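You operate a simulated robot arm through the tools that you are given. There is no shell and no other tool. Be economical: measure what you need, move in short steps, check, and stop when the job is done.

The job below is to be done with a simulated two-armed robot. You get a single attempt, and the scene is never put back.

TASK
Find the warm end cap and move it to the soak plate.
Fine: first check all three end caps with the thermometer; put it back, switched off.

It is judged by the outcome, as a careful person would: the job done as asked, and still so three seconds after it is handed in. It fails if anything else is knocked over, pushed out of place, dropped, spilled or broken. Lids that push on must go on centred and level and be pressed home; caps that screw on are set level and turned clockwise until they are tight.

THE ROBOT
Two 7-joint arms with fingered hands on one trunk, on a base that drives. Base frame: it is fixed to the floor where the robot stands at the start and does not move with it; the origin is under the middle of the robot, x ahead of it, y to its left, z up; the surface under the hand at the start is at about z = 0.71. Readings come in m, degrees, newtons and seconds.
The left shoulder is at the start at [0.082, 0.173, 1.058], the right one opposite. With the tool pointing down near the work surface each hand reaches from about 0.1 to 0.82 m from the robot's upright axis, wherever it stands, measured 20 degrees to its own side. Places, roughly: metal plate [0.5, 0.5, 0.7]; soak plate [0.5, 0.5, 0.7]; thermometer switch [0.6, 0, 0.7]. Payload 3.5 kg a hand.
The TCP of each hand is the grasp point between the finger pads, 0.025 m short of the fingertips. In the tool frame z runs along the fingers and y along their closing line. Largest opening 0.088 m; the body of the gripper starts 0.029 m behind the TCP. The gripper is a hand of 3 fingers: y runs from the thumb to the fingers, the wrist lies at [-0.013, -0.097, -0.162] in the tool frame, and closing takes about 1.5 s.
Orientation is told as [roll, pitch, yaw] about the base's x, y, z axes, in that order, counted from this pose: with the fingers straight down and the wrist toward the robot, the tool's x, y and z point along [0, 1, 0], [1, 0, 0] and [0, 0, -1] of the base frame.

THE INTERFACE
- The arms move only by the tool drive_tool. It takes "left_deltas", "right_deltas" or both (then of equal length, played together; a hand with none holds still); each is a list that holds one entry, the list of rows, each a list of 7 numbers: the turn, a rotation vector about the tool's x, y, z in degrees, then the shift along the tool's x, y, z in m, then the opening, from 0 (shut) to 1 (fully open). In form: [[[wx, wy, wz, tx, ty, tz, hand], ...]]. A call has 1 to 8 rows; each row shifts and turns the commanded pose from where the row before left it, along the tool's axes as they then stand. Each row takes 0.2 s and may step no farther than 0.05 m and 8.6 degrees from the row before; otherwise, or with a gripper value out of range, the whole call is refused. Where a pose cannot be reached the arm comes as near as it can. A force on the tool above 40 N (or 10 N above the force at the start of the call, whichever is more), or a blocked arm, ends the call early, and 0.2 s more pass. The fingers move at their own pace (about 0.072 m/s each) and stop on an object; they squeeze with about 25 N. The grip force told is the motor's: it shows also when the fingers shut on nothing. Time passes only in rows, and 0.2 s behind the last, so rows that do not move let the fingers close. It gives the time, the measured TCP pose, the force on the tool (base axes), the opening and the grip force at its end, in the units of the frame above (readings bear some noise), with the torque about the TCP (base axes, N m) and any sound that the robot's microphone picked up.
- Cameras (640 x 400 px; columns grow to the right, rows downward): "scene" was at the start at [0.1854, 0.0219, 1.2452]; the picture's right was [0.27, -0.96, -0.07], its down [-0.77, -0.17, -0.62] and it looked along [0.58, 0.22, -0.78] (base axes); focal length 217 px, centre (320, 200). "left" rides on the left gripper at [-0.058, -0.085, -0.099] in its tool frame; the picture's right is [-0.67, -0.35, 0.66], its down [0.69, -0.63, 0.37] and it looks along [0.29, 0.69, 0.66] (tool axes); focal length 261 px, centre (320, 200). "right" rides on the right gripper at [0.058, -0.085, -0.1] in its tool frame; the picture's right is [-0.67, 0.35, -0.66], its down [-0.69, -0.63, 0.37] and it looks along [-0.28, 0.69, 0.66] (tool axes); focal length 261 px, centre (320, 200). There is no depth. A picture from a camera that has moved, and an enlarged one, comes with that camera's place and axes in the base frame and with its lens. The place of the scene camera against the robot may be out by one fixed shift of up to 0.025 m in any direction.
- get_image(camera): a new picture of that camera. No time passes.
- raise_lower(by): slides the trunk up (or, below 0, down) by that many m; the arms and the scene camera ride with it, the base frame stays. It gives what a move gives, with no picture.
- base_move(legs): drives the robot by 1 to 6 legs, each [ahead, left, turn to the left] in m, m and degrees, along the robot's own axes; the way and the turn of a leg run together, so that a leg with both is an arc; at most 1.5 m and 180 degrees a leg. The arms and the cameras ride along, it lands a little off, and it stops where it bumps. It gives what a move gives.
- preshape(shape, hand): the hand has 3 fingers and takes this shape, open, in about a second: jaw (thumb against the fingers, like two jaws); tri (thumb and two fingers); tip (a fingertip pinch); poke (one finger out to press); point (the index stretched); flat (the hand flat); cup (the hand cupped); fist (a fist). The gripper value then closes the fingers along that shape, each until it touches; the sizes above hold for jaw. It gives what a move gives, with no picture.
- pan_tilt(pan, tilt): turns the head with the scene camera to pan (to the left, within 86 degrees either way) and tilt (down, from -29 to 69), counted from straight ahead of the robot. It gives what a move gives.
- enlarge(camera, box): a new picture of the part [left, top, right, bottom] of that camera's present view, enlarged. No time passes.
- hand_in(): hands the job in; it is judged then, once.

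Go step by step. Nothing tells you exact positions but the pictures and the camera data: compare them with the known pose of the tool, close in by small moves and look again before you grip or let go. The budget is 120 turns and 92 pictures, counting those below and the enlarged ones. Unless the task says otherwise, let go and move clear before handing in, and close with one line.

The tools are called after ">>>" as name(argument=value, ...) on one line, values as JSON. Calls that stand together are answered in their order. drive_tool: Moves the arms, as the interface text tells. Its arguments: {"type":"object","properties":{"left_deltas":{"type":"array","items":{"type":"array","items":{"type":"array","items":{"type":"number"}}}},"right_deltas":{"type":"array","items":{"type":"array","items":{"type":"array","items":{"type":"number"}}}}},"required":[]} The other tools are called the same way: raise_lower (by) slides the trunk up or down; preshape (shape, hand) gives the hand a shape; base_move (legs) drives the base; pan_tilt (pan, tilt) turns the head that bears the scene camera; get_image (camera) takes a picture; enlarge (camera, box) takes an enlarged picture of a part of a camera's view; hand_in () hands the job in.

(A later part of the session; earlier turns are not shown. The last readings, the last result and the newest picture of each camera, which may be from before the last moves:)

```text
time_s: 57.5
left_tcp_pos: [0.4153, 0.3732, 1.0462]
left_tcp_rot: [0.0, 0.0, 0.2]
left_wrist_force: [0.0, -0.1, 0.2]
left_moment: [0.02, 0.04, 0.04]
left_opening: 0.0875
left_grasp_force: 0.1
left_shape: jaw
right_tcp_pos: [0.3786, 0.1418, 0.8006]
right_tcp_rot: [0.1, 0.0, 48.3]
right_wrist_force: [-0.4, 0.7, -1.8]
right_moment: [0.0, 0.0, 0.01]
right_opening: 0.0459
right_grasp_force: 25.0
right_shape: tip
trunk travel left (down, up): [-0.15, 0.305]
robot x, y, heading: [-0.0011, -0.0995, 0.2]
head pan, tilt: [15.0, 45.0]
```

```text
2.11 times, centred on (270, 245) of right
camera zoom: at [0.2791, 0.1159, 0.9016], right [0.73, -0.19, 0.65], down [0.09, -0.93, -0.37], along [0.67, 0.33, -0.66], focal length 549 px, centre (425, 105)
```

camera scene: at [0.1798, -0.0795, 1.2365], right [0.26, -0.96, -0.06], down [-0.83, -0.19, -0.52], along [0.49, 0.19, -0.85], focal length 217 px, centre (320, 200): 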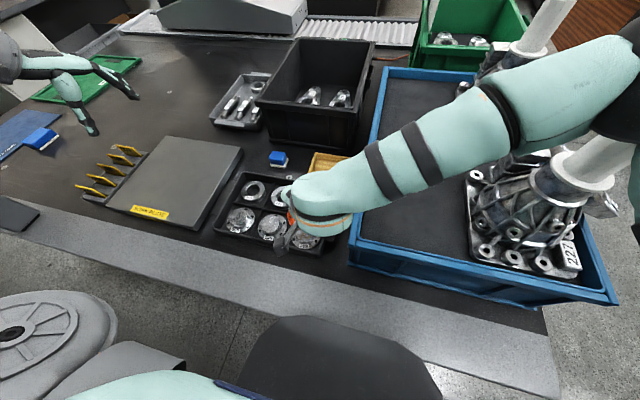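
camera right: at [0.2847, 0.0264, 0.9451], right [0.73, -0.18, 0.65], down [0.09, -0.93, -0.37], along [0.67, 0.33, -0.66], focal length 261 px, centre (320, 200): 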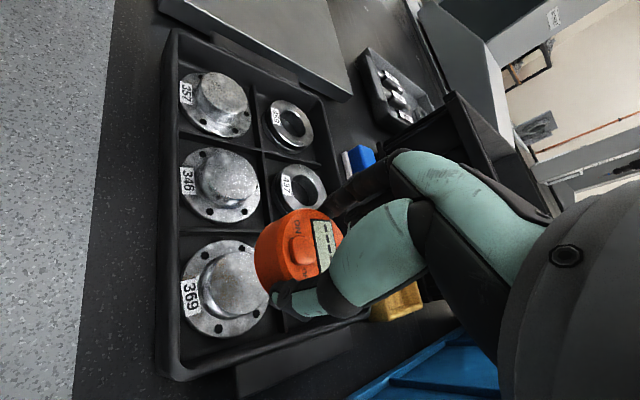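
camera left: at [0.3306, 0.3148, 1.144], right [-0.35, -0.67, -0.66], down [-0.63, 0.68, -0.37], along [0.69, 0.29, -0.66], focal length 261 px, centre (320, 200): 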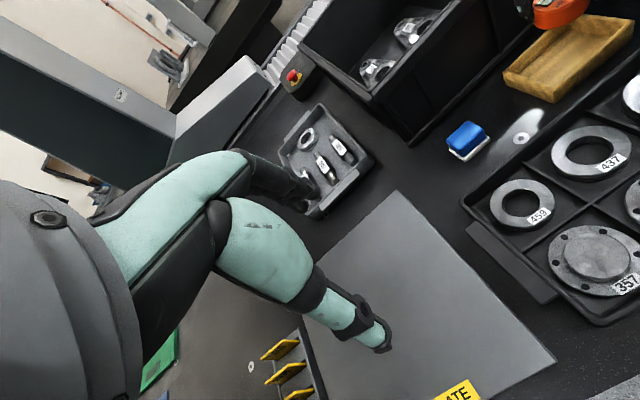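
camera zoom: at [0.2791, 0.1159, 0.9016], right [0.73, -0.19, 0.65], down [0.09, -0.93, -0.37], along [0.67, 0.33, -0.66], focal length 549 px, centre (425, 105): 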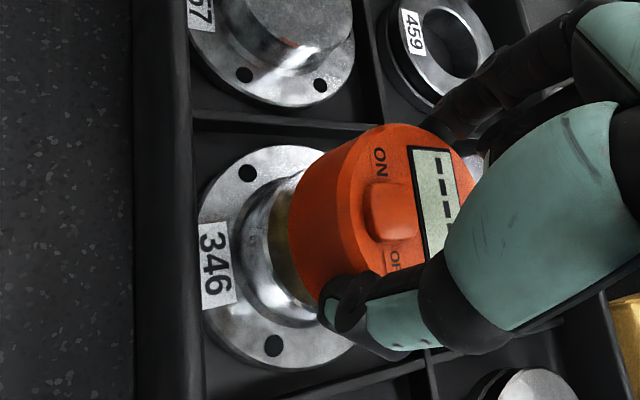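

>>> drive_tool(right_deltas=[[[0, 0, 0, 0, 0, 0.006, 0.2], [0, 0, 0, 0, 0, 0.006, 0.2], [0, 0, 0, 0, 0, 0.003, 0.2], [0, 0, 0, 0, 0, 0.002, 0.2], [0, 0, 0, 0, 0, 0.0015, 0.2], [0, 0, 0, 0, 0, 0, 0.2], [0, 0, 0, 0, 0, 0, 0.2]]])

>>> drive_tool(right_deltas=[[[0, 0, 0, 0, 0, 0, 0.2], [0, 0, 0, 0, 0, 0, 0.2], [0, 0, 0, 0, 0, 0, 0.2], [0, 0, 0, 0, 0, 0, 0.2], [0, 0, 0, 0, 0, 0, 0.2], [0, 0, 0, 0, 0, 0, 0.2], [0, 0, 0, 0, 0, 0, 0.2], [0, 0, 0, 0, 0, 0, 0.2]]])

>>> enlarge(camera="right", box=[220, 170, 360, 290])

```text
time_s: 59.1
left_tcp_pos: [0.4158, 0.3736, 1.0442]
left_tcp_rot: [0.1, 0.0, 0.2]
left_wrist_force: [-0.3, 0.3, -0.8]
left_moment: [0.02, 0.02, -0.01]
left_opening: 0.0874
left_grasp_force: 0.2
left_shape: jaw
right_tcp_pos: [0.3856, 0.139, 0.7847]
right_tcp_rot: [0.2, -0.1, 47.6]
right_wrist_force: [-0.1, -0.4, 0.0]
right_moment: [0.01, -0.04, 0.05]
right_opening: 0.046
right_grasp_force: 24.8
right_shape: tip
trunk travel left (down, up): [-0.15, 0.305]
robot x, y, heading: [-0.0023, -0.101, 0.1]
head pan, tilt: [15.0, 45.0]
```

```text
time_s: 60.9
left_tcp_pos: [0.4154, 0.3727, 1.0452]
left_tcp_rot: [-0.1, 0.0, 0.2]
left_wrist_force: [-0.2, -0.9, 0.0]
left_moment: [0.0, 0.02, 0.01]
left_opening: 0.0875
left_grasp_force: 0.1
left_shape: jaw
right_tcp_pos: [0.3839, 0.1407, 0.7821]
right_tcp_rot: [0.3, 0.1, 47.8]
right_wrist_force: [-0.4, 0.2, -0.4]
right_moment: [-0.03, 0.01, -0.01]
right_opening: 0.0459
right_grasp_force: 25.0
right_shape: tip
trunk travel left (down, up): [-0.15, 0.305]
robot x, y, heading: [-0.0028, -0.0994, 0.1]
head pan, tilt: [15.0, 45.0]
```

```text
3.33 times, centred on (290, 230) of right
camera zoom: at [0.2829, 0.115, 0.8834], right [0.73, -0.19, 0.65], down [0.08, -0.93, -0.37], along [0.67, 0.32, -0.66], focal length 869 px, centre (420, 100)
```

zoom: 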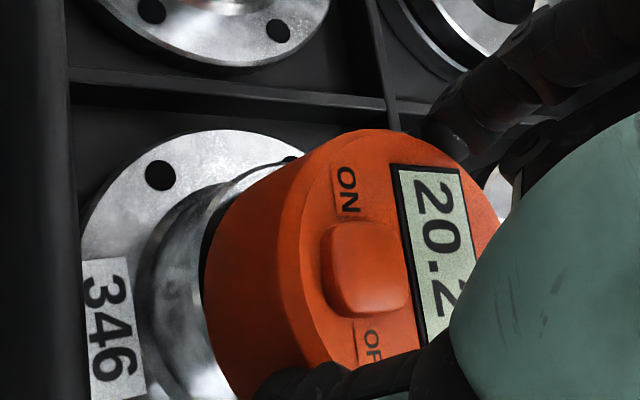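

346 reads 20.2 °C. That makes 357 the likely warm one, but I'll measure it too. I'll reduce the yaw a little on the way to ease the arm.

>>> drive_tool(right_deltas=[[[0, 0, 0, 0, 0, -0.02, 0.2], [0, 0, 0, 0, 0, -0.025, 0.2], [0, 0, 8.5, 0, 0, 0, 0.2], [0, 0, 8.5, 0, 0, 0, 0.2], [0, 0, 8.5, 0, 0, 0, 0.2], [0, 0, 0, 0, 0, 0, 0.2]]])

>>> drive_tool(right_deltas=[[[0, 0, 0, 0.0298, 0.0111, 0, 0.2], [0, 0, 0, 0.0298, 0.0111, 0, 0.2], [0, 0, 0, 0.0298, 0.0111, 0, 0.2], [0, 0, 0, 0, 0, 0, 0.2]]])

>>> get_image(camera="right")

```text
time_s: 62.1
left_tcp_pos: [0.4149, 0.3725, 1.045]
left_tcp_rot: [-0.1, 0.0, 0.2]
left_wrist_force: [-0.7, -1.0, 0.5]
left_moment: [0.01, 0.02, 0.02]
left_opening: 0.0873
left_grasp_force: 0.1
left_shape: jaw
right_tcp_pos: [0.4209, 0.1061, 0.8119]
right_tcp_rot: [4.8, 5.6, 14.7]
right_wrist_force: [-0.7, -0.1, -0.2]
right_moment: [0.0, 0.01, 0.02]
right_opening: 0.0459
right_grasp_force: 25.2
right_shape: tip
trunk travel left (down, up): [-0.15, 0.305]
robot x, y, heading: [-0.0012, -0.097, 0.3]
head pan, tilt: [15.0, 45.0]
stopped in row 6 (right hand): the arm was blocked; the commanded pose is now the measured one
```

```text
time_s: 62.8
left_tcp_pos: [0.4163, 0.3728, 1.0447]
left_tcp_rot: [0.0, 0.1, 0.1]
left_wrist_force: [-0.4, 0.9, 0.1]
left_moment: [-0.01, 0.02, -0.03]
left_opening: 0.0875
left_grasp_force: 0.2
left_shape: jaw
right_tcp_pos: [0.5263, 0.118, 0.8615]
right_tcp_rot: [8.7, 2.7, 4.7]
right_wrist_force: [0.1, -0.5, -1.0]
right_moment: [-0.01, -0.03, 0.03]
right_opening: 0.0457
right_grasp_force: 25.1
right_shape: tip
trunk travel left (down, up): [-0.15, 0.305]
robot x, y, heading: [0.0008, -0.1024, 0.1]
head pan, tilt: [15.0, 45.0]
stopped in row 3 (right hand): the arm was blocked; the commanded pose is now the measured one
```

```text
31 pictures are left
camera right: at [0.4418, 0.1538, 0.9735], right [0.44, -0.73, 0.53], down [-0.6, -0.67, -0.43], along [0.67, -0.13, -0.73], focal length 261 px, centre (320, 200)
```

right: 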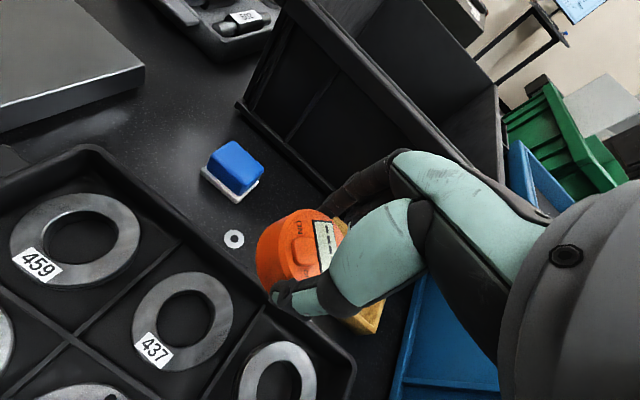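

The right arm was blocked and swung off course, though the puck is still gripped. I'll look around before moving again.

>>> get_image(camera="scene")

>>> get_image(camera="left")

```text
30 pictures are left
camera scene: at [0.1799, -0.0796, 1.2365], right [0.26, -0.96, -0.06], down [-0.83, -0.19, -0.52], along [0.49, 0.19, -0.85], focal length 217 px, centre (320, 200)
```

scene: 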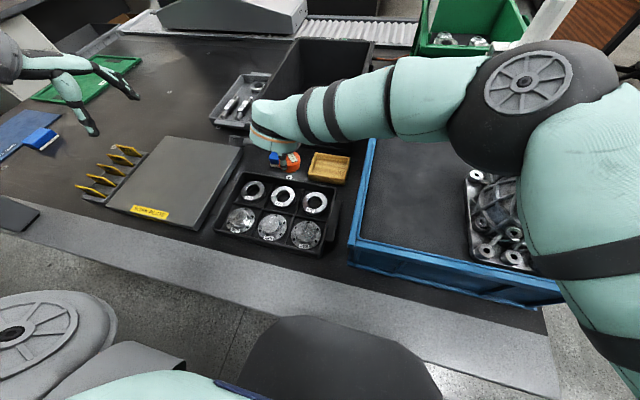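

```text
29 pictures are left
camera left: at [0.3308, 0.3144, 1.144], right [-0.35, -0.67, -0.66], down [-0.63, 0.68, -0.37], along [0.69, 0.29, -0.66], focal length 261 px, centre (320, 200)
```

left: 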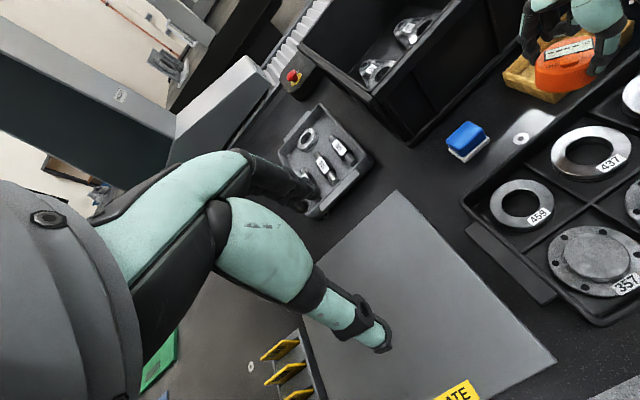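

Nothing looks displaced; the elbow just swung up. I'll raise the hand and see if the arm moves freely.

>>> drive_tool(right_deltas=[[[0, 0, 0, 0, 0, -0.02, 0.2], [0, 0, 0, 0, 0, -0.03, 0.2], [0, 0, 0, 0, 0, 0, 0.2]]])

```text
time_s: 63.6
left_tcp_pos: [0.4161, 0.373, 1.0435]
left_tcp_rot: [0.0, 0.0, 0.3]
left_wrist_force: [1.5, 0.0, -0.3]
left_moment: [-0.01, 0.0, -0.03]
left_opening: 0.0873
left_grasp_force: 0.1
left_shape: jaw
right_tcp_pos: [0.5272, 0.1119, 0.9088]
right_tcp_rot: [8.6, 3.3, 4.7]
right_wrist_force: [-0.9, 0.6, -1.7]
right_moment: [0.02, -0.02, -0.03]
right_opening: 0.0455
right_grasp_force: 25.2
right_shape: tip
trunk travel left (down, up): [-0.15, 0.305]
robot x, y, heading: [-0.001, -0.0998, -0.1]
head pan, tilt: [15.0, 45.0]
```

>>> drive_tool(right_deltas=[[[-1.6, -4.3, 2.3, 0, 0, 0, 0.2], [-1.6, -4.3, 2.3, 0, 0, 0, 0.2], [0, 0, 0, 0, 0, 0, 0.2]]])

```text
time_s: 64.3
left_tcp_pos: [0.4157, 0.3731, 1.0453]
left_tcp_rot: [0.0, -0.1, 0.2]
left_wrist_force: [0.6, -0.1, -0.2]
left_moment: [0.05, 0.01, -0.02]
left_opening: 0.0877
left_grasp_force: 0.0
left_shape: jaw
right_tcp_pos: [0.5861, 0.0587, 0.9393]
right_tcp_rot: [4.0, 0.5, -8.2]
right_wrist_force: [-1.1, 0.0, -0.6]
right_moment: [-0.01, 0.0, 0.02]
right_opening: 0.0459
right_grasp_force: 24.6
right_shape: tip
trunk travel left (down, up): [-0.15, 0.305]
robot x, y, heading: [-0.0047, -0.0978, 0.2]
head pan, tilt: [15.0, 45.0]
stopped in row 3 (right hand): the arm was blocked; the commanded pose is now the measured one
```

>>> drive_tool(right_deltas=[[[0, 0, 0, 0, 0, -0.01, 0.2], [0, 0, 0, 0, 0, -0.01, 0.2], [0, 0, 0, 0, 0, -0.01, 0.2], [0, 0, 0, 0, 0, 0, 0.2]]])

>>> get_image(camera="scene")

```text
time_s: 65.3
left_tcp_pos: [0.4165, 0.3733, 1.0435]
left_tcp_rot: [0.1, 0.1, 0.2]
left_wrist_force: [0.3, -0.1, 0.2]
left_moment: [-0.03, -0.02, 0.03]
left_opening: 0.0877
left_grasp_force: 0.1
left_shape: jaw
right_tcp_pos: [0.5853, 0.0595, 0.9693]
right_tcp_rot: [3.9, 0.7, -8.1]
right_wrist_force: [0.8, 0.3, -0.4]
right_moment: [-0.01, 0.02, -0.01]
right_opening: 0.0455
right_grasp_force: 25.1
right_shape: tip
trunk travel left (down, up): [-0.15, 0.305]
robot x, y, heading: [0.0014, -0.0972, 0.3]
head pan, tilt: [15.0, 45.0]
```

```text
28 pictures are left
camera scene: at [0.1796, -0.0793, 1.2366], right [0.25, -0.96, -0.06], down [-0.83, -0.19, -0.52], along [0.49, 0.18, -0.85], focal length 217 px, centre (320, 200)
```

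scene: 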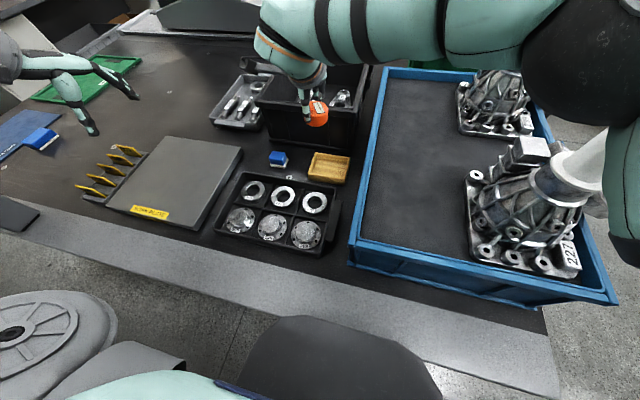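

Everything is still in place. The elbow was cramped beside the tall casting, so I'll shift the base 0.2 m left and then level the hand.

>>> base_move(legs=[[0, 0.2, 0]])

>>> drive_tool(right_deltas=[[[-0.4, -2.0, -4, 0, 0, 0, 0.2], [-0.3, -1.9, -4, 0, 0, 0, 0.2], [0, 0, 0, 0, 0, 0, 0.2]]])

```text
time_s: 66.9
left_tcp_pos: [0.415, 0.5739, 1.0447]
left_tcp_rot: [0.0, 0.0, 0.2]
left_wrist_force: [0.1, 0.5, -0.3]
left_moment: [-0.05, 0.01, -0.01]
left_opening: 0.0875
left_grasp_force: 0.2
left_shape: jaw
right_tcp_pos: [0.5844, 0.2613, 0.9715]
right_tcp_rot: [4.0, 0.3, -8.0]
right_wrist_force: [-0.3, 0.7, -1.2]
right_moment: [-0.01, 0.0, 0.0]
right_opening: 0.0456
right_grasp_force: 24.8
right_shape: tip
trunk travel left (down, up): [-0.15, 0.305]
robot x, y, heading: [-0.0004, 0.0977, 0.3]
head pan, tilt: [15.0, 45.0]
```

```text
time_s: 67.7
left_tcp_pos: [0.4145, 0.5723, 1.0447]
left_tcp_rot: [-0.1, -0.1, 0.2]
left_wrist_force: [0.6, 0.1, -0.1]
left_moment: [0.01, -0.02, 0.0]
left_opening: 0.087
left_grasp_force: 0.1
left_shape: jaw
right_tcp_pos: [0.5837, 0.2588, 0.9711]
right_tcp_rot: [0.1, -0.6, 0.1]
right_wrist_force: [-0.2, 0.1, -0.2]
right_moment: [-0.02, 0.0, -0.03]
right_opening: 0.046
right_grasp_force: 25.0
right_shape: tip
trunk travel left (down, up): [-0.15, 0.305]
robot x, y, heading: [0.0013, 0.1, 0.1]
head pan, tilt: [15.0, 45.0]
```

>>> drive_tool(right_deltas=[[[0.6, 0, 0, -0.0038, -0.0338, 0.018, 0.2], [0, 0, 0, -0.0038, -0.0338, 0.018, 0.2], [0, 0, 0, -0.0038, -0.0338, 0.018, 0.2], [0, 0, 0, -0.0038, -0.0338, 0.022, 0.2], [0, 0, 0, -0.0038, -0.0338, 0.022, 0.2], [0, 0, 0, -0.0038, -0.0338, 0.022, 0.2], [0, 0, 0, 0, 0, 0, 0.2]]])

>>> get_image(camera="right")

```text
time_s: 69.5
left_tcp_pos: [0.414, 0.5728, 1.0458]
left_tcp_rot: [0.0, 0.1, 0.1]
left_wrist_force: [-0.4, 0.1, -0.9]
left_moment: [0.0, 0.0, -0.03]
left_opening: 0.0875
left_grasp_force: 0.1
left_shape: jaw
right_tcp_pos: [0.4147, 0.2234, 0.8707]
right_tcp_rot: [3.7, -0.5, -4.8]
right_wrist_force: [-0.6, -0.8, -2.3]
right_moment: [-0.01, 0.01, 0.01]
right_opening: 0.0455
right_grasp_force: 24.9
right_shape: tip
trunk travel left (down, up): [-0.15, 0.305]
robot x, y, heading: [0.0021, 0.1006, 0.2]
head pan, tilt: [15.0, 45.0]
stopped in row 7 (right hand): the arm was blocked; the commanded pose is now the measured one
```

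```text
27 pictures are left
camera right: at [0.3327, 0.2818, 0.9739], right [0.28, -0.74, 0.62], down [-0.68, -0.61, -0.41], along [0.68, -0.3, -0.67], focal length 261 px, centre (320, 200)
```

right: 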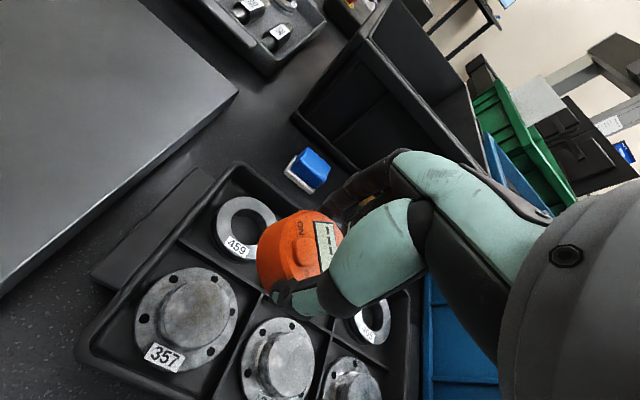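

The right arm gets cramped when it reaches across the body, so I'll raise the hand and drive further left to put cap 357 in front of the right shoulder.

>>> drive_tool(right_deltas=[[[0, 0, 0, 0, 0.01, -0.03, 0.2], [0, 0, 0, 0, 0.01, -0.03, 0.2], [0, 0, 0, 0, 0, 0, 0.2]]])

>>> base_move(legs=[[0, 0.2, 0]])

>>> get_image(camera="scene")

```text
time_s: 70.3
left_tcp_pos: [0.4137, 0.5726, 1.044]
left_tcp_rot: [0.0, 0.0, 0.1]
left_wrist_force: [0.6, 0.6, -0.2]
left_moment: [-0.04, 0.03, 0.04]
left_opening: 0.0875
left_grasp_force: 0.0
left_shape: jaw
right_tcp_pos: [0.4326, 0.2203, 0.9291]
right_tcp_rot: [3.3, -0.5, -4.4]
right_wrist_force: [-0.2, -0.8, -1.3]
right_moment: [0.02, 0.01, -0.01]
right_opening: 0.0455
right_grasp_force: 25.0
right_shape: tip
trunk travel left (down, up): [-0.15, 0.305]
robot x, y, heading: [-0.0045, 0.1022, 0.3]
head pan, tilt: [15.0, 45.0]
```

```text
time_s: 71.9
left_tcp_pos: [0.4125, 0.7727, 1.045]
left_tcp_rot: [-0.1, 0.0, 0.3]
left_wrist_force: [-0.1, -0.2, 0.1]
left_moment: [-0.02, 0.01, -0.01]
left_opening: 0.0876
left_grasp_force: 0.0
left_shape: jaw
right_tcp_pos: [0.4307, 0.4203, 0.9283]
right_tcp_rot: [3.3, -0.5, -4.3]
right_wrist_force: [-0.4, 0.2, -0.4]
right_moment: [0.01, 0.0, 0.0]
right_opening: 0.0454
right_grasp_force: 25.9
right_shape: tip
trunk travel left (down, up): [-0.15, 0.305]
robot x, y, heading: [0.0021, 0.3003, 0.4]
head pan, tilt: [15.0, 45.0]
```

```text
26 pictures are left
camera scene: at [0.1774, 0.3203, 1.2366], right [0.26, -0.96, -0.06], down [-0.83, -0.19, -0.52], along [0.49, 0.19, -0.85], focal length 217 px, centre (320, 200)
```

scene: 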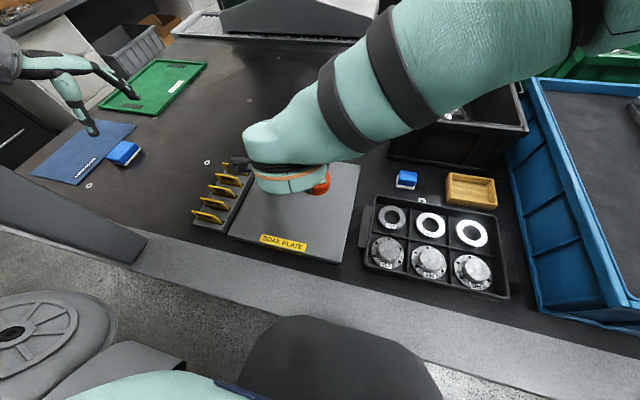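

>>> drive_tool(right_deltas=[[[0.3, -1.7, -2.2, -0.035, 0.01, 0, 0.2], [0.2, -1.6, -2.1, -0.035, 0.01, 0, 0.2], [0, 0, 0, -0.035, 0.01, 0, 0.2], [0, 0, 0, -0.035, 0.01, 0, 0.2], [0, 0, 0, -0.035, 0.01, 0, 0.2], [0, 0, 0, -0.035, 0.01, 0, 0.2], [0, 0, 0, 0, 0, 0, 0.2]]])

```text
time_s: 73.5
left_tcp_pos: [0.4127, 0.7744, 1.0441]
left_tcp_rot: [-0.1, 0.1, 0.3]
left_wrist_force: [0.1, 0.9, 0.7]
left_moment: [-0.06, 0.02, 0.0]
left_opening: 0.0879
left_grasp_force: 0.1
left_shape: jaw
right_tcp_pos: [0.4863, 0.2097, 0.9254]
right_tcp_rot: [0.1, -0.2, 0.0]
right_wrist_force: [-0.5, -0.1, -0.8]
right_moment: [0.03, -0.03, 0.0]
right_opening: 0.0455
right_grasp_force: 24.6
right_shape: tip
trunk travel left (down, up): [-0.15, 0.305]
robot x, y, heading: [-0.0023, 0.3007, 0.6]
head pan, tilt: [15.0, 45.0]
```

>>> drive_tool(right_deltas=[[[0, 0, 0, 0.0066, -0.0263, 0.015, 0.2], [0, 0, 0, 0.0066, -0.0263, 0.02, 0.2], [0, 0, 0, 0.0066, -0.0263, 0.02, 0.2], [0, 0, 0, 0.0066, -0.0263, 0.02, 0.2], [0, 0, 0, 0, 0, 0, 0.2]]])

>>> get_image(camera="right")

```text
time_s: 74.7
left_tcp_pos: [0.4116, 0.7728, 1.0457]
left_tcp_rot: [-0.1, 0.0, 0.4]
left_wrist_force: [-0.8, 0.1, -0.7]
left_moment: [-0.03, -0.06, 0.0]
left_opening: 0.0877
left_grasp_force: 0.0
left_shape: jaw
right_tcp_pos: [0.3806, 0.2362, 0.8503]
right_tcp_rot: [0.1, -0.1, 0.0]
right_wrist_force: [0.0, 0.7, -0.7]
right_moment: [-0.01, 0.01, 0.0]
right_opening: 0.0452
right_grasp_force: 25.5
right_shape: tip
trunk travel left (down, up): [-0.15, 0.305]
robot x, y, heading: [-0.0024, 0.3, 0.3]
head pan, tilt: [15.0, 45.0]
```

```text
25 pictures are left
camera right: at [0.2946, 0.2938, 0.9499], right [0.35, -0.67, 0.66], down [-0.63, -0.69, -0.37], along [0.7, -0.28, -0.66], focal length 261 px, centre (320, 200)
```

right: 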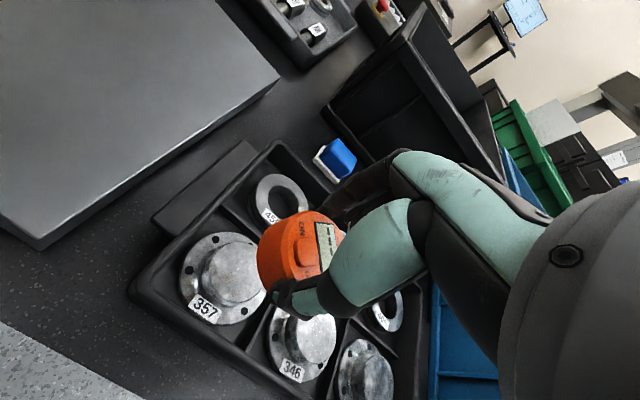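

>>> drive_tool(right_deltas=[[[0, 0, 0, 0.003, 0, 0.02, 0.2], [0, 0, 0, 0, 0, 0.02, 0.2], [0, 0, 0, 0, 0, 0.015, 0.2], [0, 0, 0, 0, 0, 0.006, 0.2], [0, 0, 0, 0, 0, 0.003, 0.2], [0, 0, 0, 0, 0, 0.002, 0.2], [0, 0, 0, 0, 0, 0, 0.2]]])

```text
time_s: 76.3
left_tcp_pos: [0.4127, 0.7725, 1.0459]
left_tcp_rot: [0.0, 0.0, 0.3]
left_wrist_force: [-0.4, 0.1, 0.6]
left_moment: [-0.02, -0.01, -0.03]
left_opening: 0.0876
left_grasp_force: 0.2
left_shape: jaw
right_tcp_pos: [0.3848, 0.2383, 0.7849]
right_tcp_rot: [0.1, -0.1, 0.0]
right_wrist_force: [-0.7, -0.1, -0.2]
right_moment: [0.03, 0.05, -0.03]
right_opening: 0.0452
right_grasp_force: 25.0
right_shape: tip
trunk travel left (down, up): [-0.15, 0.305]
robot x, y, heading: [-0.002, 0.3016, 0.4]
head pan, tilt: [15.0, 45.0]
```

>>> drive_tool(right_deltas=[[[0, 0, 0, 0, 0, 0.0015, 0.2], [0, 0, 0, 0, 0, 0.0012, 0.2], [0, 0, 0, 0, 0, 0, 0.2], [0, 0, 0, 0, 0, 0, 0.2], [0, 0, 0, 0, 0, 0, 0.2], [0, 0, 0, 0, 0, 0, 0.2], [0, 0, 0, 0, 0, 0, 0.2], [0, 0, 0, 0, 0, 0, 0.2]]])

>>> enlarge(camera="right", box=[220, 170, 360, 290])

```text
time_s: 78.1
left_tcp_pos: [0.4118, 0.7729, 1.0449]
left_tcp_rot: [0.0, -0.1, 0.2]
left_wrist_force: [0.1, -0.4, 0.3]
left_moment: [-0.02, -0.03, -0.01]
left_opening: 0.0877
left_grasp_force: 0.1
left_shape: jaw
right_tcp_pos: [0.3829, 0.2389, 0.7824]
right_tcp_rot: [0.0, -0.2, 0.0]
right_wrist_force: [1.7, 0.2, 8.9]
right_moment: [-0.01, -0.05, 0.02]
right_opening: 0.0451
right_grasp_force: 24.8
right_shape: tip
trunk travel left (down, up): [-0.15, 0.305]
robot x, y, heading: [-0.0026, 0.2978, 0.1]
head pan, tilt: [15.0, 45.0]
```

```text
3.33 times, centred on (290, 230) of right
camera zoom: at [0.2964, 0.2965, 0.8816], right [0.35, -0.67, 0.66], down [-0.63, -0.69, -0.37], along [0.7, -0.28, -0.66], focal length 869 px, centre (420, 100)
```

zoom: 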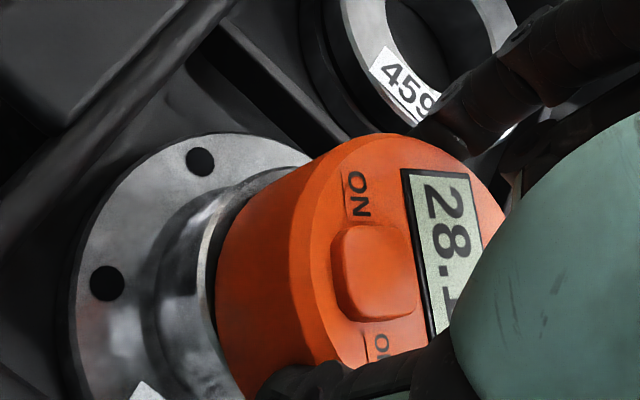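

Cap 357 reads 28.1 °C, so it is the warm one (346 read 20.2, 369 read 20.1). Now I'll take the thermometer back: lift, drive to the starting base position, and turn to the original grip yaw.

>>> drive_tool(right_deltas=[[[0, 0, 0, 0, 0, -0.02, 0.2], [0, 0, 0, 0, 0, -0.04, 0.2], [0, 0, 0, 0, 0.02, -0.04, 0.2], [0, 0, 0, 0, 0.035, -0.03, 0.2], [0, 0, 0, 0, 0.035, -0.02, 0.2], [0, 0, 0, 0, 0.03, 0, 0.2], [0, 0, 0, 0, 0, 0, 0.2]]])

>>> base_move(legs=[[0, -0.3, 0]])

>>> drive_tool(right_deltas=[[[0, 0, 0, 0.025, 0.018, 0, 0.2], [0, 0, 0, 0.025, 0.018, 0, 0.2], [0, 0, 0, 0.025, 0.018, 0, 0.2], [0, 0, 0, 0.025, 0.018, 0, 0.2], [0, 0, 0, 0, 0.018, 0, 0.2], [0, 0, 0, 0, 0, 0, 0.2]]])

```text
time_s: 79.7
left_tcp_pos: [0.4126, 0.7732, 1.0458]
left_tcp_rot: [0.1, 0.1, 0.3]
left_wrist_force: [0.0, -0.1, -0.1]
left_moment: [0.02, 0.0, 0.01]
left_opening: 0.0876
left_grasp_force: 0.0
left_shape: jaw
right_tcp_pos: [0.5001, 0.2403, 0.93]
right_tcp_rot: [0.0, 0.0, 0.0]
right_wrist_force: [-0.4, -0.5, -0.6]
right_moment: [0.0, -0.06, 0.0]
right_opening: 0.0452
right_grasp_force: 24.9
right_shape: tip
trunk travel left (down, up): [-0.15, 0.305]
robot x, y, heading: [-0.002, 0.3022, 0.2]
head pan, tilt: [15.0, 45.0]
```

```text
time_s: 81.8
left_tcp_pos: [0.4163, 0.4723, 1.045]
left_tcp_rot: [-0.1, 0.2, 0.1]
left_wrist_force: [0.0, -0.8, -0.2]
left_moment: [0.02, 0.02, 0.0]
left_opening: 0.0873
left_grasp_force: 0.1
left_shape: jaw
right_tcp_pos: [0.5007, -0.0613, 0.9303]
right_tcp_rot: [0.0, -0.2, -0.2]
right_wrist_force: [-0.2, 0.0, -1.2]
right_moment: [0.01, 0.0, 0.0]
right_opening: 0.0447
right_grasp_force: 24.4
right_shape: tip
trunk travel left (down, up): [-0.15, 0.305]
robot x, y, heading: [-0.002, 0.0028, 0.2]
head pan, tilt: [15.0, 45.0]
```

```text
time_s: 83.2
left_tcp_pos: [0.4156, 0.4731, 1.045]
left_tcp_rot: [0.0, -0.1, 0.0]
left_wrist_force: [0.4, 0.0, -1.5]
left_moment: [0.03, 0.02, 0.01]
left_opening: 0.0876
left_grasp_force: 0.0
left_shape: jaw
right_tcp_pos: [0.5902, 0.0396, 0.9282]
right_tcp_rot: [0.0, -0.1, -0.3]
right_wrist_force: [0.3, -0.5, -1.6]
right_moment: [-0.01, 0.02, 0.0]
right_opening: 0.045
right_grasp_force: 25.6
right_shape: tip
trunk travel left (down, up): [-0.15, 0.305]
robot x, y, heading: [-0.0022, 0.0006, 0.4]
head pan, tilt: [15.0, 45.0]
```

>>> drive_tool(right_deltas=[[[0, 0, -8.1, 0, 0, 0, 0.2], [0, 0, -8.1, 0, 0, 0, 0.2], [0, 0, -8.1, 0, 0, 0, 0.2], [0, 0, -8.1, 0, 0, 0, 0.2], [0, 0, -8.1, 0, 0, 0, 0.2], [0, 0, -8.1, 0, 0, 0, 0.2], [0, 0, 0, 0, 0, 0, 0.2]]])

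>>> get_image(camera="right")

```text
time_s: 84.8
left_tcp_pos: [0.4156, 0.4721, 1.0443]
left_tcp_rot: [0.0, 0.1, 0.2]
left_wrist_force: [0.2, 0.1, 0.4]
left_moment: [0.02, -0.01, -0.01]
left_opening: 0.0881
left_grasp_force: 0.1
left_shape: jaw
right_tcp_pos: [0.591, 0.0376, 0.9305]
right_tcp_rot: [-0.1, -0.1, 48.4]
right_wrist_force: [0.3, 0.6, -0.7]
right_moment: [0.0, -0.01, 0.02]
right_opening: 0.0446
right_grasp_force: 25.0
right_shape: tip
trunk travel left (down, up): [-0.15, 0.305]
robot x, y, heading: [0.0028, -0.0035, 0.2]
head pan, tilt: [15.0, 45.0]
```

```text
23 pictures are left
camera right: at [0.4896, 0.0126, 1.0297], right [0.73, -0.18, 0.66], down [0.1, -0.93, -0.37], along [0.68, 0.33, -0.66], focal length 261 px, centre (320, 200)
```

right: 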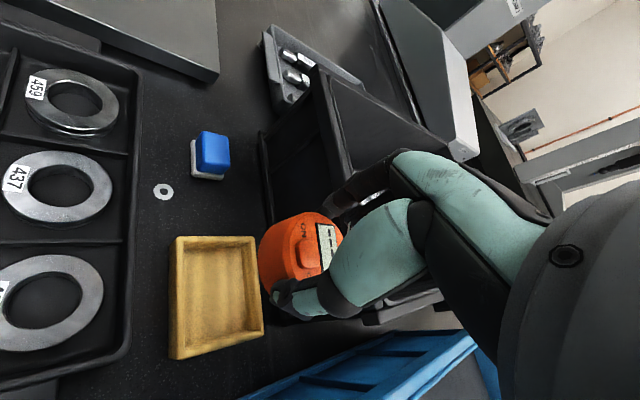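

>>> drive_tool(right_deltas=[[[0, 0, 0, -0.0063, 0.0056, 0.03, 0.2], [0, 0, 0, -0.0064, 0.0057, 0.03, 0.2], [0, 0, 0, 0, 0, 0.03, 0.2], [0, 0, 0, 0, 0, 0.03, 0.2], [0, 0, 0, 0, 0, 0.02, 0.2], [0, 0, 0, 0, 0, 0, 0.2]]])

>>> enlarge(camera="right", box=[180, 150, 400, 340])

```text
time_s: 86.2
left_tcp_pos: [0.416, 0.4729, 1.0448]
left_tcp_rot: [0.0, -0.1, 0.1]
left_wrist_force: [1.0, -0.7, -0.6]
left_moment: [0.02, 0.02, -0.01]
left_opening: 0.0876
left_grasp_force: 0.1
left_shape: jaw
right_tcp_pos: [0.6073, 0.0395, 0.788]
right_tcp_rot: [-0.2, 0.0, 48.4]
right_wrist_force: [0.8, -0.2, -0.6]
right_moment: [-0.02, -0.02, 0.01]
right_opening: 0.0448
right_grasp_force: 24.8
right_shape: tip
trunk travel left (down, up): [-0.15, 0.305]
robot x, y, heading: [-0.0009, -0.0024, 0.4]
head pan, tilt: [15.0, 45.0]
```

```text
2.11 times, centred on (290, 245) of right
camera zoom: at [0.5072, 0.0141, 0.8876], right [0.73, -0.18, 0.66], down [0.1, -0.93, -0.37], along [0.68, 0.33, -0.66], focal length 549 px, centre (383, 105)
```

zoom: 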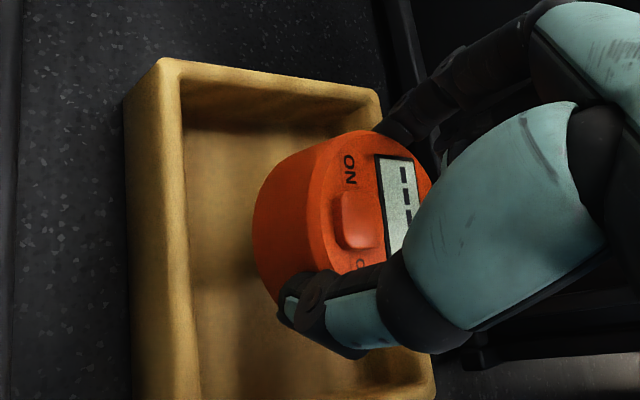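

>>> drive_tool(right_deltas=[[[0, 0, 0, 0, 0, 0.01, 0.2], [0, 0, 0, 0, 0, 0.01, 0.2], [0, 0, 0, 0, 0, 0.006, 0.2], [0, 0, 0, 0, 0, 0.003, 0.2], [0, 0, 0, 0, 0, 0.002, 0.2], [0, 0, 0, 0, 0, 0, 0.2]]])

>>> enlarge(camera="right", box=[180, 150, 400, 340])

```text
time_s: 87.5
left_tcp_pos: [0.4159, 0.4721, 1.0452]
left_tcp_rot: [-0.1, 0.1, 0.1]
left_wrist_force: [-0.2, 0.7, -0.2]
left_moment: [0.04, 0.0, -0.01]
left_opening: 0.0878
left_grasp_force: 0.0
left_shape: jaw
right_tcp_pos: [0.6088, 0.0404, 0.7584]
right_tcp_rot: [-0.1, -0.1, 48.4]
right_wrist_force: [0.1, -0.3, -0.7]
right_moment: [-0.01, -0.01, 0.01]
right_opening: 0.0446
right_grasp_force: 24.9
right_shape: tip
trunk travel left (down, up): [-0.15, 0.305]
robot x, y, heading: [-0.0005, 0.004, 0.6]
head pan, tilt: [15.0, 45.0]
```

```text
2.11 times, centred on (290, 245) of right
camera zoom: at [0.5083, 0.0138, 0.8584], right [0.73, -0.18, 0.66], down [0.1, -0.93, -0.37], along [0.68, 0.33, -0.66], focal length 549 px, centre (383, 105)
```

zoom: 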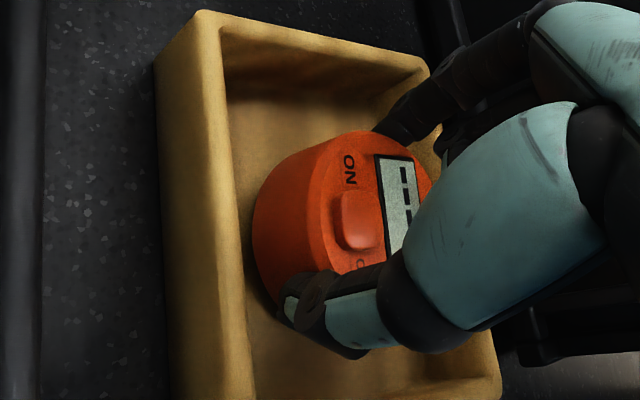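

>>> drive_tool(right_deltas=[[[0, 0, 0, 0, 0, 0.0015, 0.2], [0, 0, 0, 0, 0, 0.0015, 0.2], [0, 0, 0, 0, 0, 0.001, 0.2], [0, 0, 0, 0, 0, 0, 0.2]]])

```text
time_s: 88.5
left_tcp_pos: [0.4157, 0.4724, 1.0446]
left_tcp_rot: [0.0, 0.0, 0.1]
left_wrist_force: [0.5, -0.9, 0.4]
left_moment: [-0.01, -0.03, -0.01]
left_opening: 0.0874
left_grasp_force: 0.1
left_shape: jaw
right_tcp_pos: [0.6076, 0.0386, 0.7546]
right_tcp_rot: [-0.1, -0.1, 48.4]
right_wrist_force: [0.6, 0.8, 0.4]
right_moment: [0.03, -0.05, 0.0]
right_opening: 0.0447
right_grasp_force: 24.5
right_shape: tip
trunk travel left (down, up): [-0.15, 0.305]
robot x, y, heading: [-0.0011, 0.0017, 0.1]
head pan, tilt: [15.0, 45.0]
```

>>> drive_tool(right_deltas=[[[0, 0, 0, 0, 0, 0.001, 0.2], [0, 0, 0, 0, 0, 0, 0.5], [0, 0, 0, 0, 0, 0, 0.6], [0, 0, 0, 0, 0, 0, 0.66], [0, 0, 0, 0, 0, 0, 0.66]]])

>>> enlarge(camera="right", box=[180, 150, 400, 340])

```text
time_s: 89.8
left_tcp_pos: [0.4157, 0.4711, 1.0449]
left_tcp_rot: [0.0, 0.1, 0.1]
left_wrist_force: [0.1, 0.1, 0.0]
left_moment: [-0.03, 0.01, 0.01]
left_opening: 0.0877
left_grasp_force: 0.0
left_shape: jaw
right_tcp_pos: [0.6096, 0.039, 0.7542]
right_tcp_rot: [0.0, -0.1, 48.4]
right_wrist_force: [1.2, -0.3, -0.1]
right_moment: [0.02, 0.02, 0.0]
right_opening: 0.058
right_grasp_force: 0.0
right_shape: tip
trunk travel left (down, up): [-0.15, 0.305]
robot x, y, heading: [-0.0011, 0.0005, -0.1]
head pan, tilt: [15.0, 45.0]
```

```text
2.11 times, centred on (290, 245) of right
camera zoom: at [0.5086, 0.0135, 0.854], right [0.73, -0.18, 0.66], down [0.1, -0.93, -0.37], along [0.68, 0.33, -0.66], focal length 549 px, centre (383, 105)
```

zoom: 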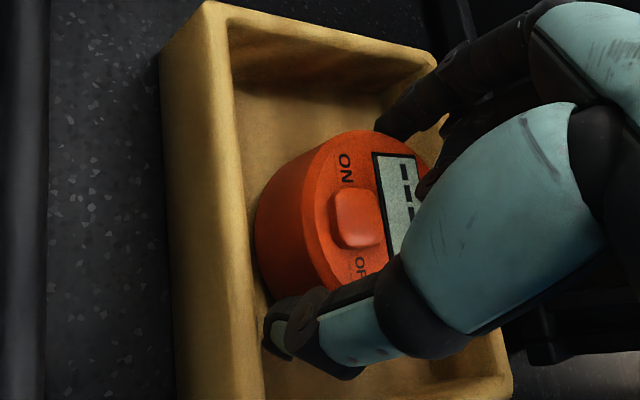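

The puck is released in its holder. I'll lift out, turn back to yaw 0, form the poke shape and line up over the OFF side.

>>> drive_tool(right_deltas=[[[0, 0, 0, 0, 0, -0.015, 0.66], [0, 0, 0, 0, 0, -0.03, 0.66], [0, 0, 8.1, 0, 0, -0.03, 0.66], [0, 0, 8.1, 0, 0, 0, 0.66], [0, 0, 8.1, 0, 0, 0, 0.66], [0, 0, 8.1, 0, 0, 0, 0.66], [0, 0, 8.0, 0, 0, 0, 0.66], [0, 0, 8.0, 0, 0, 0, 0.66]]])

>>> preshape(hand="right", shape="poke")

>>> drive_tool(right_deltas=[[[0, 0, 0, -0.0065, -0.02, 0.0, 0], [0, 0, 0, 0, 0, 0.015, 0], [0, 0, 0, 0, 0, 0.01, 0], [0, 0, 0, 0, 0, 0, 0]]])

>>> enlarge(camera="right", box=[200, 180, 360, 300])

```text
time_s: 91.5
left_tcp_pos: [0.4161, 0.4723, 1.0439]
left_tcp_rot: [0.0, 0.1, 0.1]
left_wrist_force: [1.0, 0.6, -1.0]
left_moment: [0.02, 0.03, 0.03]
left_opening: 0.0873
left_grasp_force: 0.0
left_shape: jaw
right_tcp_pos: [0.6068, 0.0391, 0.8302]
right_tcp_rot: [0.0, -0.1, -0.3]
right_wrist_force: [-0.4, 1.0, -0.2]
right_moment: [-0.01, -0.02, 0.02]
right_opening: 0.0576
right_grasp_force: 0.1
right_shape: tip
trunk travel left (down, up): [-0.15, 0.305]
robot x, y, heading: [0.0003, -0.0003, 0.2]
head pan, tilt: [15.0, 45.0]
```

```text
time_s: 92.5
left_tcp_pos: [0.416, 0.4715, 1.0451]
left_tcp_rot: [0.0, 0.0, 0.1]
left_wrist_force: [-1.1, -0.8, 0.4]
left_moment: [-0.01, 0.02, -0.01]
left_opening: 0.0876
left_grasp_force: 0.0
left_shape: jaw
right_tcp_pos: [0.607, 0.0394, 0.8297]
right_tcp_rot: [0.1, -0.1, 0.0]
right_wrist_force: [0.2, -0.1, -0.3]
right_moment: [-0.02, 0.01, 0.02]
right_opening: 0.0
right_grasp_force: 0.1
right_shape: poke
trunk travel left (down, up): [-0.15, 0.305]
robot x, y, heading: [-0.0023, 0.0027, 0.4]
head pan, tilt: [15.0, 45.0]
```

```text
time_s: 93.5
left_tcp_pos: [0.4149, 0.4721, 1.0458]
left_tcp_rot: [0.0, 0.1, 0.2]
left_wrist_force: [0.1, -0.2, -0.2]
left_moment: [0.0, 0.0, -0.01]
left_opening: 0.0878
left_grasp_force: 0.1
left_shape: jaw
right_tcp_pos: [0.5874, 0.0326, 0.8037]
right_tcp_rot: [-0.1, -0.1, 0.1]
right_wrist_force: [0.2, 0.0, 0.2]
right_moment: [0.0, -0.01, -0.02]
right_opening: 0.0001
right_grasp_force: 0.0
right_shape: poke
trunk travel left (down, up): [-0.15, 0.305]
robot x, y, heading: [0.0, 0.0021, 0.2]
head pan, tilt: [15.0, 45.0]
```

```text
3.33 times, centred on (280, 240) of right
camera zoom: at [0.5012, 0.0907, 0.9037], right [0.35, -0.67, 0.66], down [-0.63, -0.69, -0.37], along [0.7, -0.29, -0.66], focal length 869 px, centre (453, 67)
```

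zoom: 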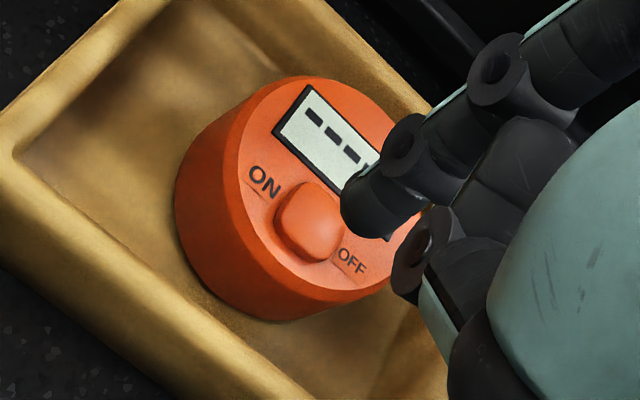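

The puck is upright and well placed. I'll shift 8 mm towards OFF and 3 mm forward, then descend.

>>> drive_tool(right_deltas=[[[0, 0, 0, -0.008, 0.003, 0.008, 0], [0, 0, 0, 0, 0, 0.008, 0], [0, 0, 0, 0, 0, 0.008, 0], [0, 0, 0, 0, 0, 0, 0]]])

>>> enlarge(camera="right", box=[200, 180, 360, 300])

```text
time_s: 94.5
left_tcp_pos: [0.4159, 0.4717, 1.0454]
left_tcp_rot: [0.0, 0.0, 0.2]
left_wrist_force: [0.3, 0.3, 0.5]
left_moment: [-0.03, 0.0, -0.01]
left_opening: 0.0877
left_grasp_force: 0.1
left_shape: jaw
right_tcp_pos: [0.5914, 0.0237, 0.7802]
right_tcp_rot: [0.1, -0.1, 0.0]
right_wrist_force: [-0.6, -1.0, -0.4]
right_moment: [-0.02, 0.0, 0.0]
right_opening: 0.0
right_grasp_force: 0.1
right_shape: poke
trunk travel left (down, up): [-0.15, 0.305]
robot x, y, heading: [0.0001, 0.0039, 0.2]
head pan, tilt: [15.0, 45.0]
```

```text
3.33 times, centred on (280, 240) of right
camera zoom: at [0.5051, 0.0815, 0.8799], right [0.35, -0.67, 0.66], down [-0.63, -0.69, -0.37], along [0.7, -0.29, -0.66], focal length 869 px, centre (453, 67)
```

zoom: 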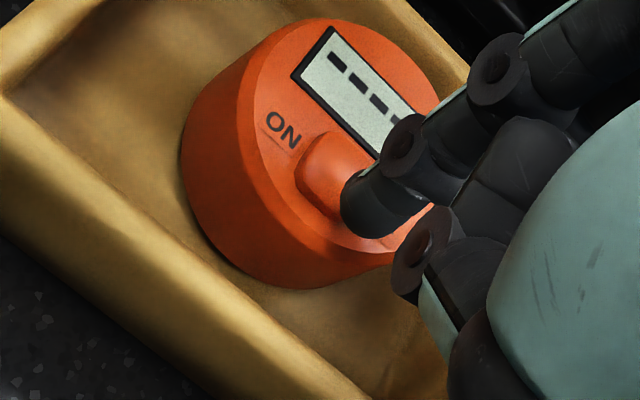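

>>> drive_tool(right_deltas=[[[0, 0, 0, 0, 0.003, 0.003, 0], [0, 0, 0, 0, 0, 0.003, 0], [0, 0, 0, 0, 0, 0.002, 0], [0, 0, 0, 0, 0, 0.002, 0], [0, 0, 0, 0, 0, 0.0015, 0], [0, 0, 0, 0, 0, 0.0015, 0], [0, 0, 0, 0, 0, 0.0015, 0], [0, 0, 0, 0, 0, 0, 0]]])

>>> enlarge(camera="right", box=[200, 160, 360, 290])

```text
time_s: 96.2
left_tcp_pos: [0.4126, 0.4709, 1.0464]
left_tcp_rot: [0.0, -0.2, 0.1]
left_wrist_force: [0.0, -0.4, -0.4]
left_moment: [-0.01, -0.02, 0.03]
left_opening: 0.0877
left_grasp_force: 0.0
left_shape: jaw
right_tcp_pos: [0.5938, 0.0239, 0.7695]
right_tcp_rot: [0.0, -0.5, 0.0]
right_wrist_force: [1.4, -0.2, 31.1]
right_moment: [0.15, -0.13, -0.02]
right_opening: 0.0
right_grasp_force: 0.3
right_shape: poke
trunk travel left (down, up): [-0.15, 0.305]
robot x, y, heading: [-0.0016, 0.0041, 0.3]
head pan, tilt: [15.0, 45.0]
heard: click
```

```text
3.08 times, centred on (280, 225) of right
camera zoom: at [0.506, 0.0813, 0.8686], right [0.34, -0.67, 0.66], down [-0.63, -0.68, -0.37], along [0.7, -0.28, -0.65], focal length 802 px, centre (443, 123)
```

zoom: 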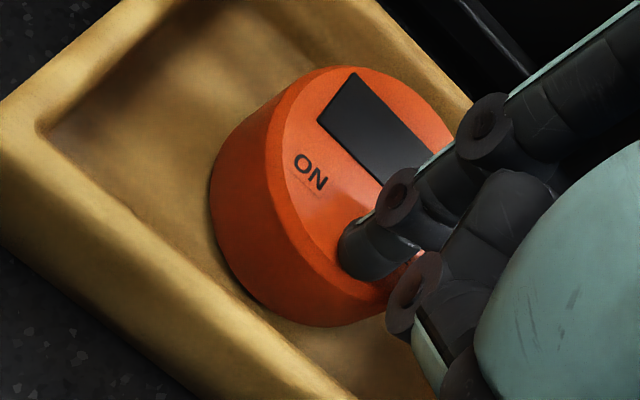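

It clicked and the display is blank, so the thermometer is off and back in its holder. I'll withdraw the right hand and bring the left over cap 357.

>>> drive_tool(right_deltas=[[[0, 0, 0, 0, 0, -0.02, 0], [0, 0, 0, 0, 0, -0.04, 0], [0, 0, 0, 0, 0, -0.04, 0], [0, 0, 0, 0, 0, -0.04, 0], [0, 0, 0, -0.035, -0.02, -0.02, 0], [0, 0, 0, -0.035, -0.02, 0, 0], [0, 0, 0, -0.035, -0.02, 0, 0], [0, 0, 0, -0.035, -0.02, 0, 0]]])

>>> drive_tool(left_deltas=[[[0, 0, 0, -0.036, -0.005, 0.02, 0.72], [0, 0, 0, -0.036, -0.005, 0.02, 0.72], [0, 0, 0, -0.036, -0.005, 0.02, 0.72], [0, 0, 0, -0.036, -0.005, 0.03, 0.72], [0, 0, 0, -0.036, -0.005, 0.03, 0.72], [0, 0, 0, -0.036, -0.005, 0.03, 0.72], [0, 0, 0, -0.017, -0.004, 0.03, 0.72], [0, 0, 0, 0, 0, 0, 0.72]]])

>>> get_image(camera="left")

>>> get_image(camera="scene")

```text
time_s: 98.0
left_tcp_pos: [0.4157, 0.47, 1.0462]
left_tcp_rot: [0.1, 0.0, 0.1]
left_wrist_force: [0.2, -0.6, 0.9]
left_moment: [0.0, 0.02, -0.03]
left_opening: 0.0876
left_grasp_force: 0.1
left_shape: jaw
right_tcp_pos: [0.5131, -0.1175, 0.9326]
right_tcp_rot: [0.1, -0.2, 0.0]
right_wrist_force: [0.3, -0.3, 0.0]
right_moment: [0.03, 0.01, 0.0]
right_opening: 0.0
right_grasp_force: 0.1
right_shape: poke
trunk travel left (down, up): [-0.15, 0.305]
robot x, y, heading: [-0.0028, -0.0, 0.2]
head pan, tilt: [15.0, 45.0]
```

```text
time_s: 99.8
left_tcp_pos: [0.3984, 0.3213, 0.9186]
left_tcp_rot: [-0.8, 0.6, 1.9]
left_wrist_force: [-0.7, 0.0, 0.2]
left_moment: [0.01, -0.03, 0.01]
left_opening: 0.0638
left_grasp_force: 0.1
left_shape: jaw
left hand out of reach, approached as far as the arm can: row 5, 6, 7
right_tcp_pos: [0.5142, -0.1161, 0.9324]
right_tcp_rot: [0.0, -0.1, -0.1]
right_wrist_force: [-0.1, 0.9, -0.1]
right_moment: [-0.02, 0.02, -0.01]
right_opening: 0.0
right_grasp_force: 0.1
right_shape: poke
trunk travel left (down, up): [-0.15, 0.305]
robot x, y, heading: [-0.0021, -0.002, 0.1]
head pan, tilt: [15.0, 45.0]
```

```text
16 pictures are left
camera left: at [0.316, 0.2614, 1.0206], right [-0.33, -0.69, -0.64], down [-0.66, 0.66, -0.37], along [0.68, 0.3, -0.67], focal length 261 px, centre (320, 200)
```

left: 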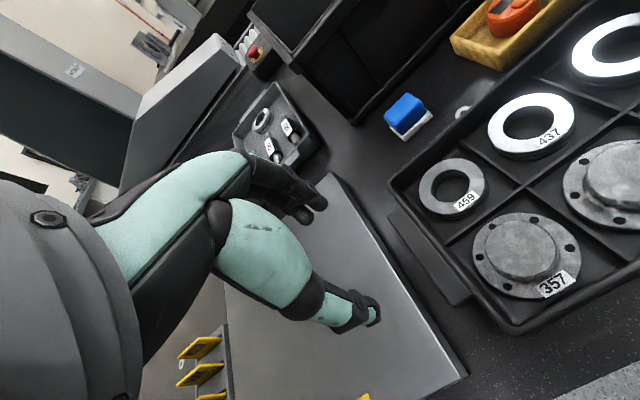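

```text
15 pictures are left
camera scene: at [0.1785, 0.0201, 1.2367], right [0.25, -0.97, -0.06], down [-0.83, -0.19, -0.52], along [0.49, 0.18, -0.85], focal length 217 px, centre (320, 200)
```

scene: 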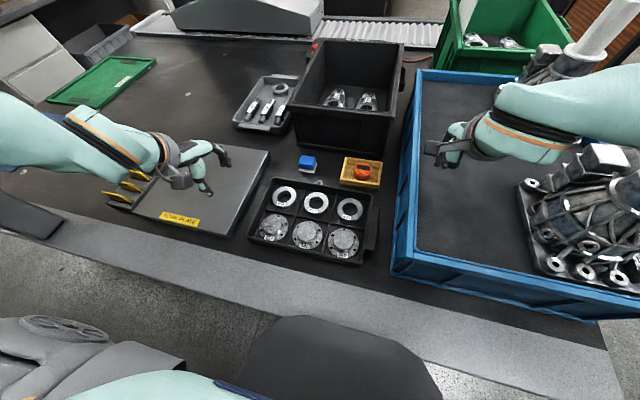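

The left arm gets cramped here, while the right arm worked well on this cap with the base further left. I'll raise the left hand, set the right to jaw, and drive left.

>>> drive_tool(left_deltas=[[[0, 0, 0, 0.01, 0.01, -0.04, 0.72], [0, 0, 0, 0.01, 0.01, -0.04, 0.72], [0, 0, 0, 0.01, 0.01, -0.04, 0.72], [0, 0, 0, 0, 0, 0, 0.72]]])

>>> preshape(hand="right", shape="jaw")

>>> base_move(legs=[[0, 0.35, 0]])

```text
time_s: 100.8
left_tcp_pos: [0.4299, 0.3492, 1.0399]
left_tcp_rot: [0.1, 0.0, 0.1]
left_wrist_force: [-0.1, -0.2, 0.2]
left_moment: [-0.01, 0.0, 0.03]
left_opening: 0.0638
left_grasp_force: 0.1
left_shape: jaw
right_tcp_pos: [0.5141, -0.1163, 0.9315]
right_tcp_rot: [0.0, -0.2, 0.0]
right_wrist_force: [-1.1, 0.8, -0.4]
right_moment: [-0.04, 0.02, 0.0]
right_opening: 0.0
right_grasp_force: 0.1
right_shape: poke
trunk travel left (down, up): [-0.15, 0.305]
robot x, y, heading: [0.0016, -0.0015, 0.1]
head pan, tilt: [15.0, 45.0]
```

```text
time_s: 101.8
left_tcp_pos: [0.4292, 0.3494, 1.0401]
left_tcp_rot: [0.0, 0.0, 0.1]
left_wrist_force: [-0.4, -0.4, 0.5]
left_moment: [0.02, -0.02, -0.02]
left_opening: 0.0637
left_grasp_force: 0.0
left_shape: jaw
right_tcp_pos: [0.5138, -0.1161, 0.9321]
right_tcp_rot: [0.0, -0.2, 0.0]
right_wrist_force: [-0.7, 0.7, 0.1]
right_moment: [0.0, 0.01, 0.01]
right_opening: 0.0878
right_grasp_force: 0.1
right_shape: jaw
trunk travel left (down, up): [-0.15, 0.305]
robot x, y, heading: [-0.0015, -0.0025, 0.1]
head pan, tilt: [15.0, 45.0]
```

```text
time_s: 104.0
left_tcp_pos: [0.4276, 0.7049, 1.0406]
left_tcp_rot: [0.0, 0.0, 0.2]
left_wrist_force: [-0.2, 0.9, -0.3]
left_moment: [0.01, 0.03, -0.04]
left_opening: 0.0638
left_grasp_force: 0.0
left_shape: jaw
right_tcp_pos: [0.5149, 0.2396, 0.932]
right_tcp_rot: [0.0, -0.1, 0.1]
right_wrist_force: [0.0, 0.5, -0.5]
right_moment: [-0.01, -0.02, -0.01]
right_opening: 0.088
right_grasp_force: 0.0
right_shape: jaw
trunk travel left (down, up): [-0.15, 0.305]
robot x, y, heading: [-0.001, 0.361, 0.2]
head pan, tilt: [15.0, 45.0]
```

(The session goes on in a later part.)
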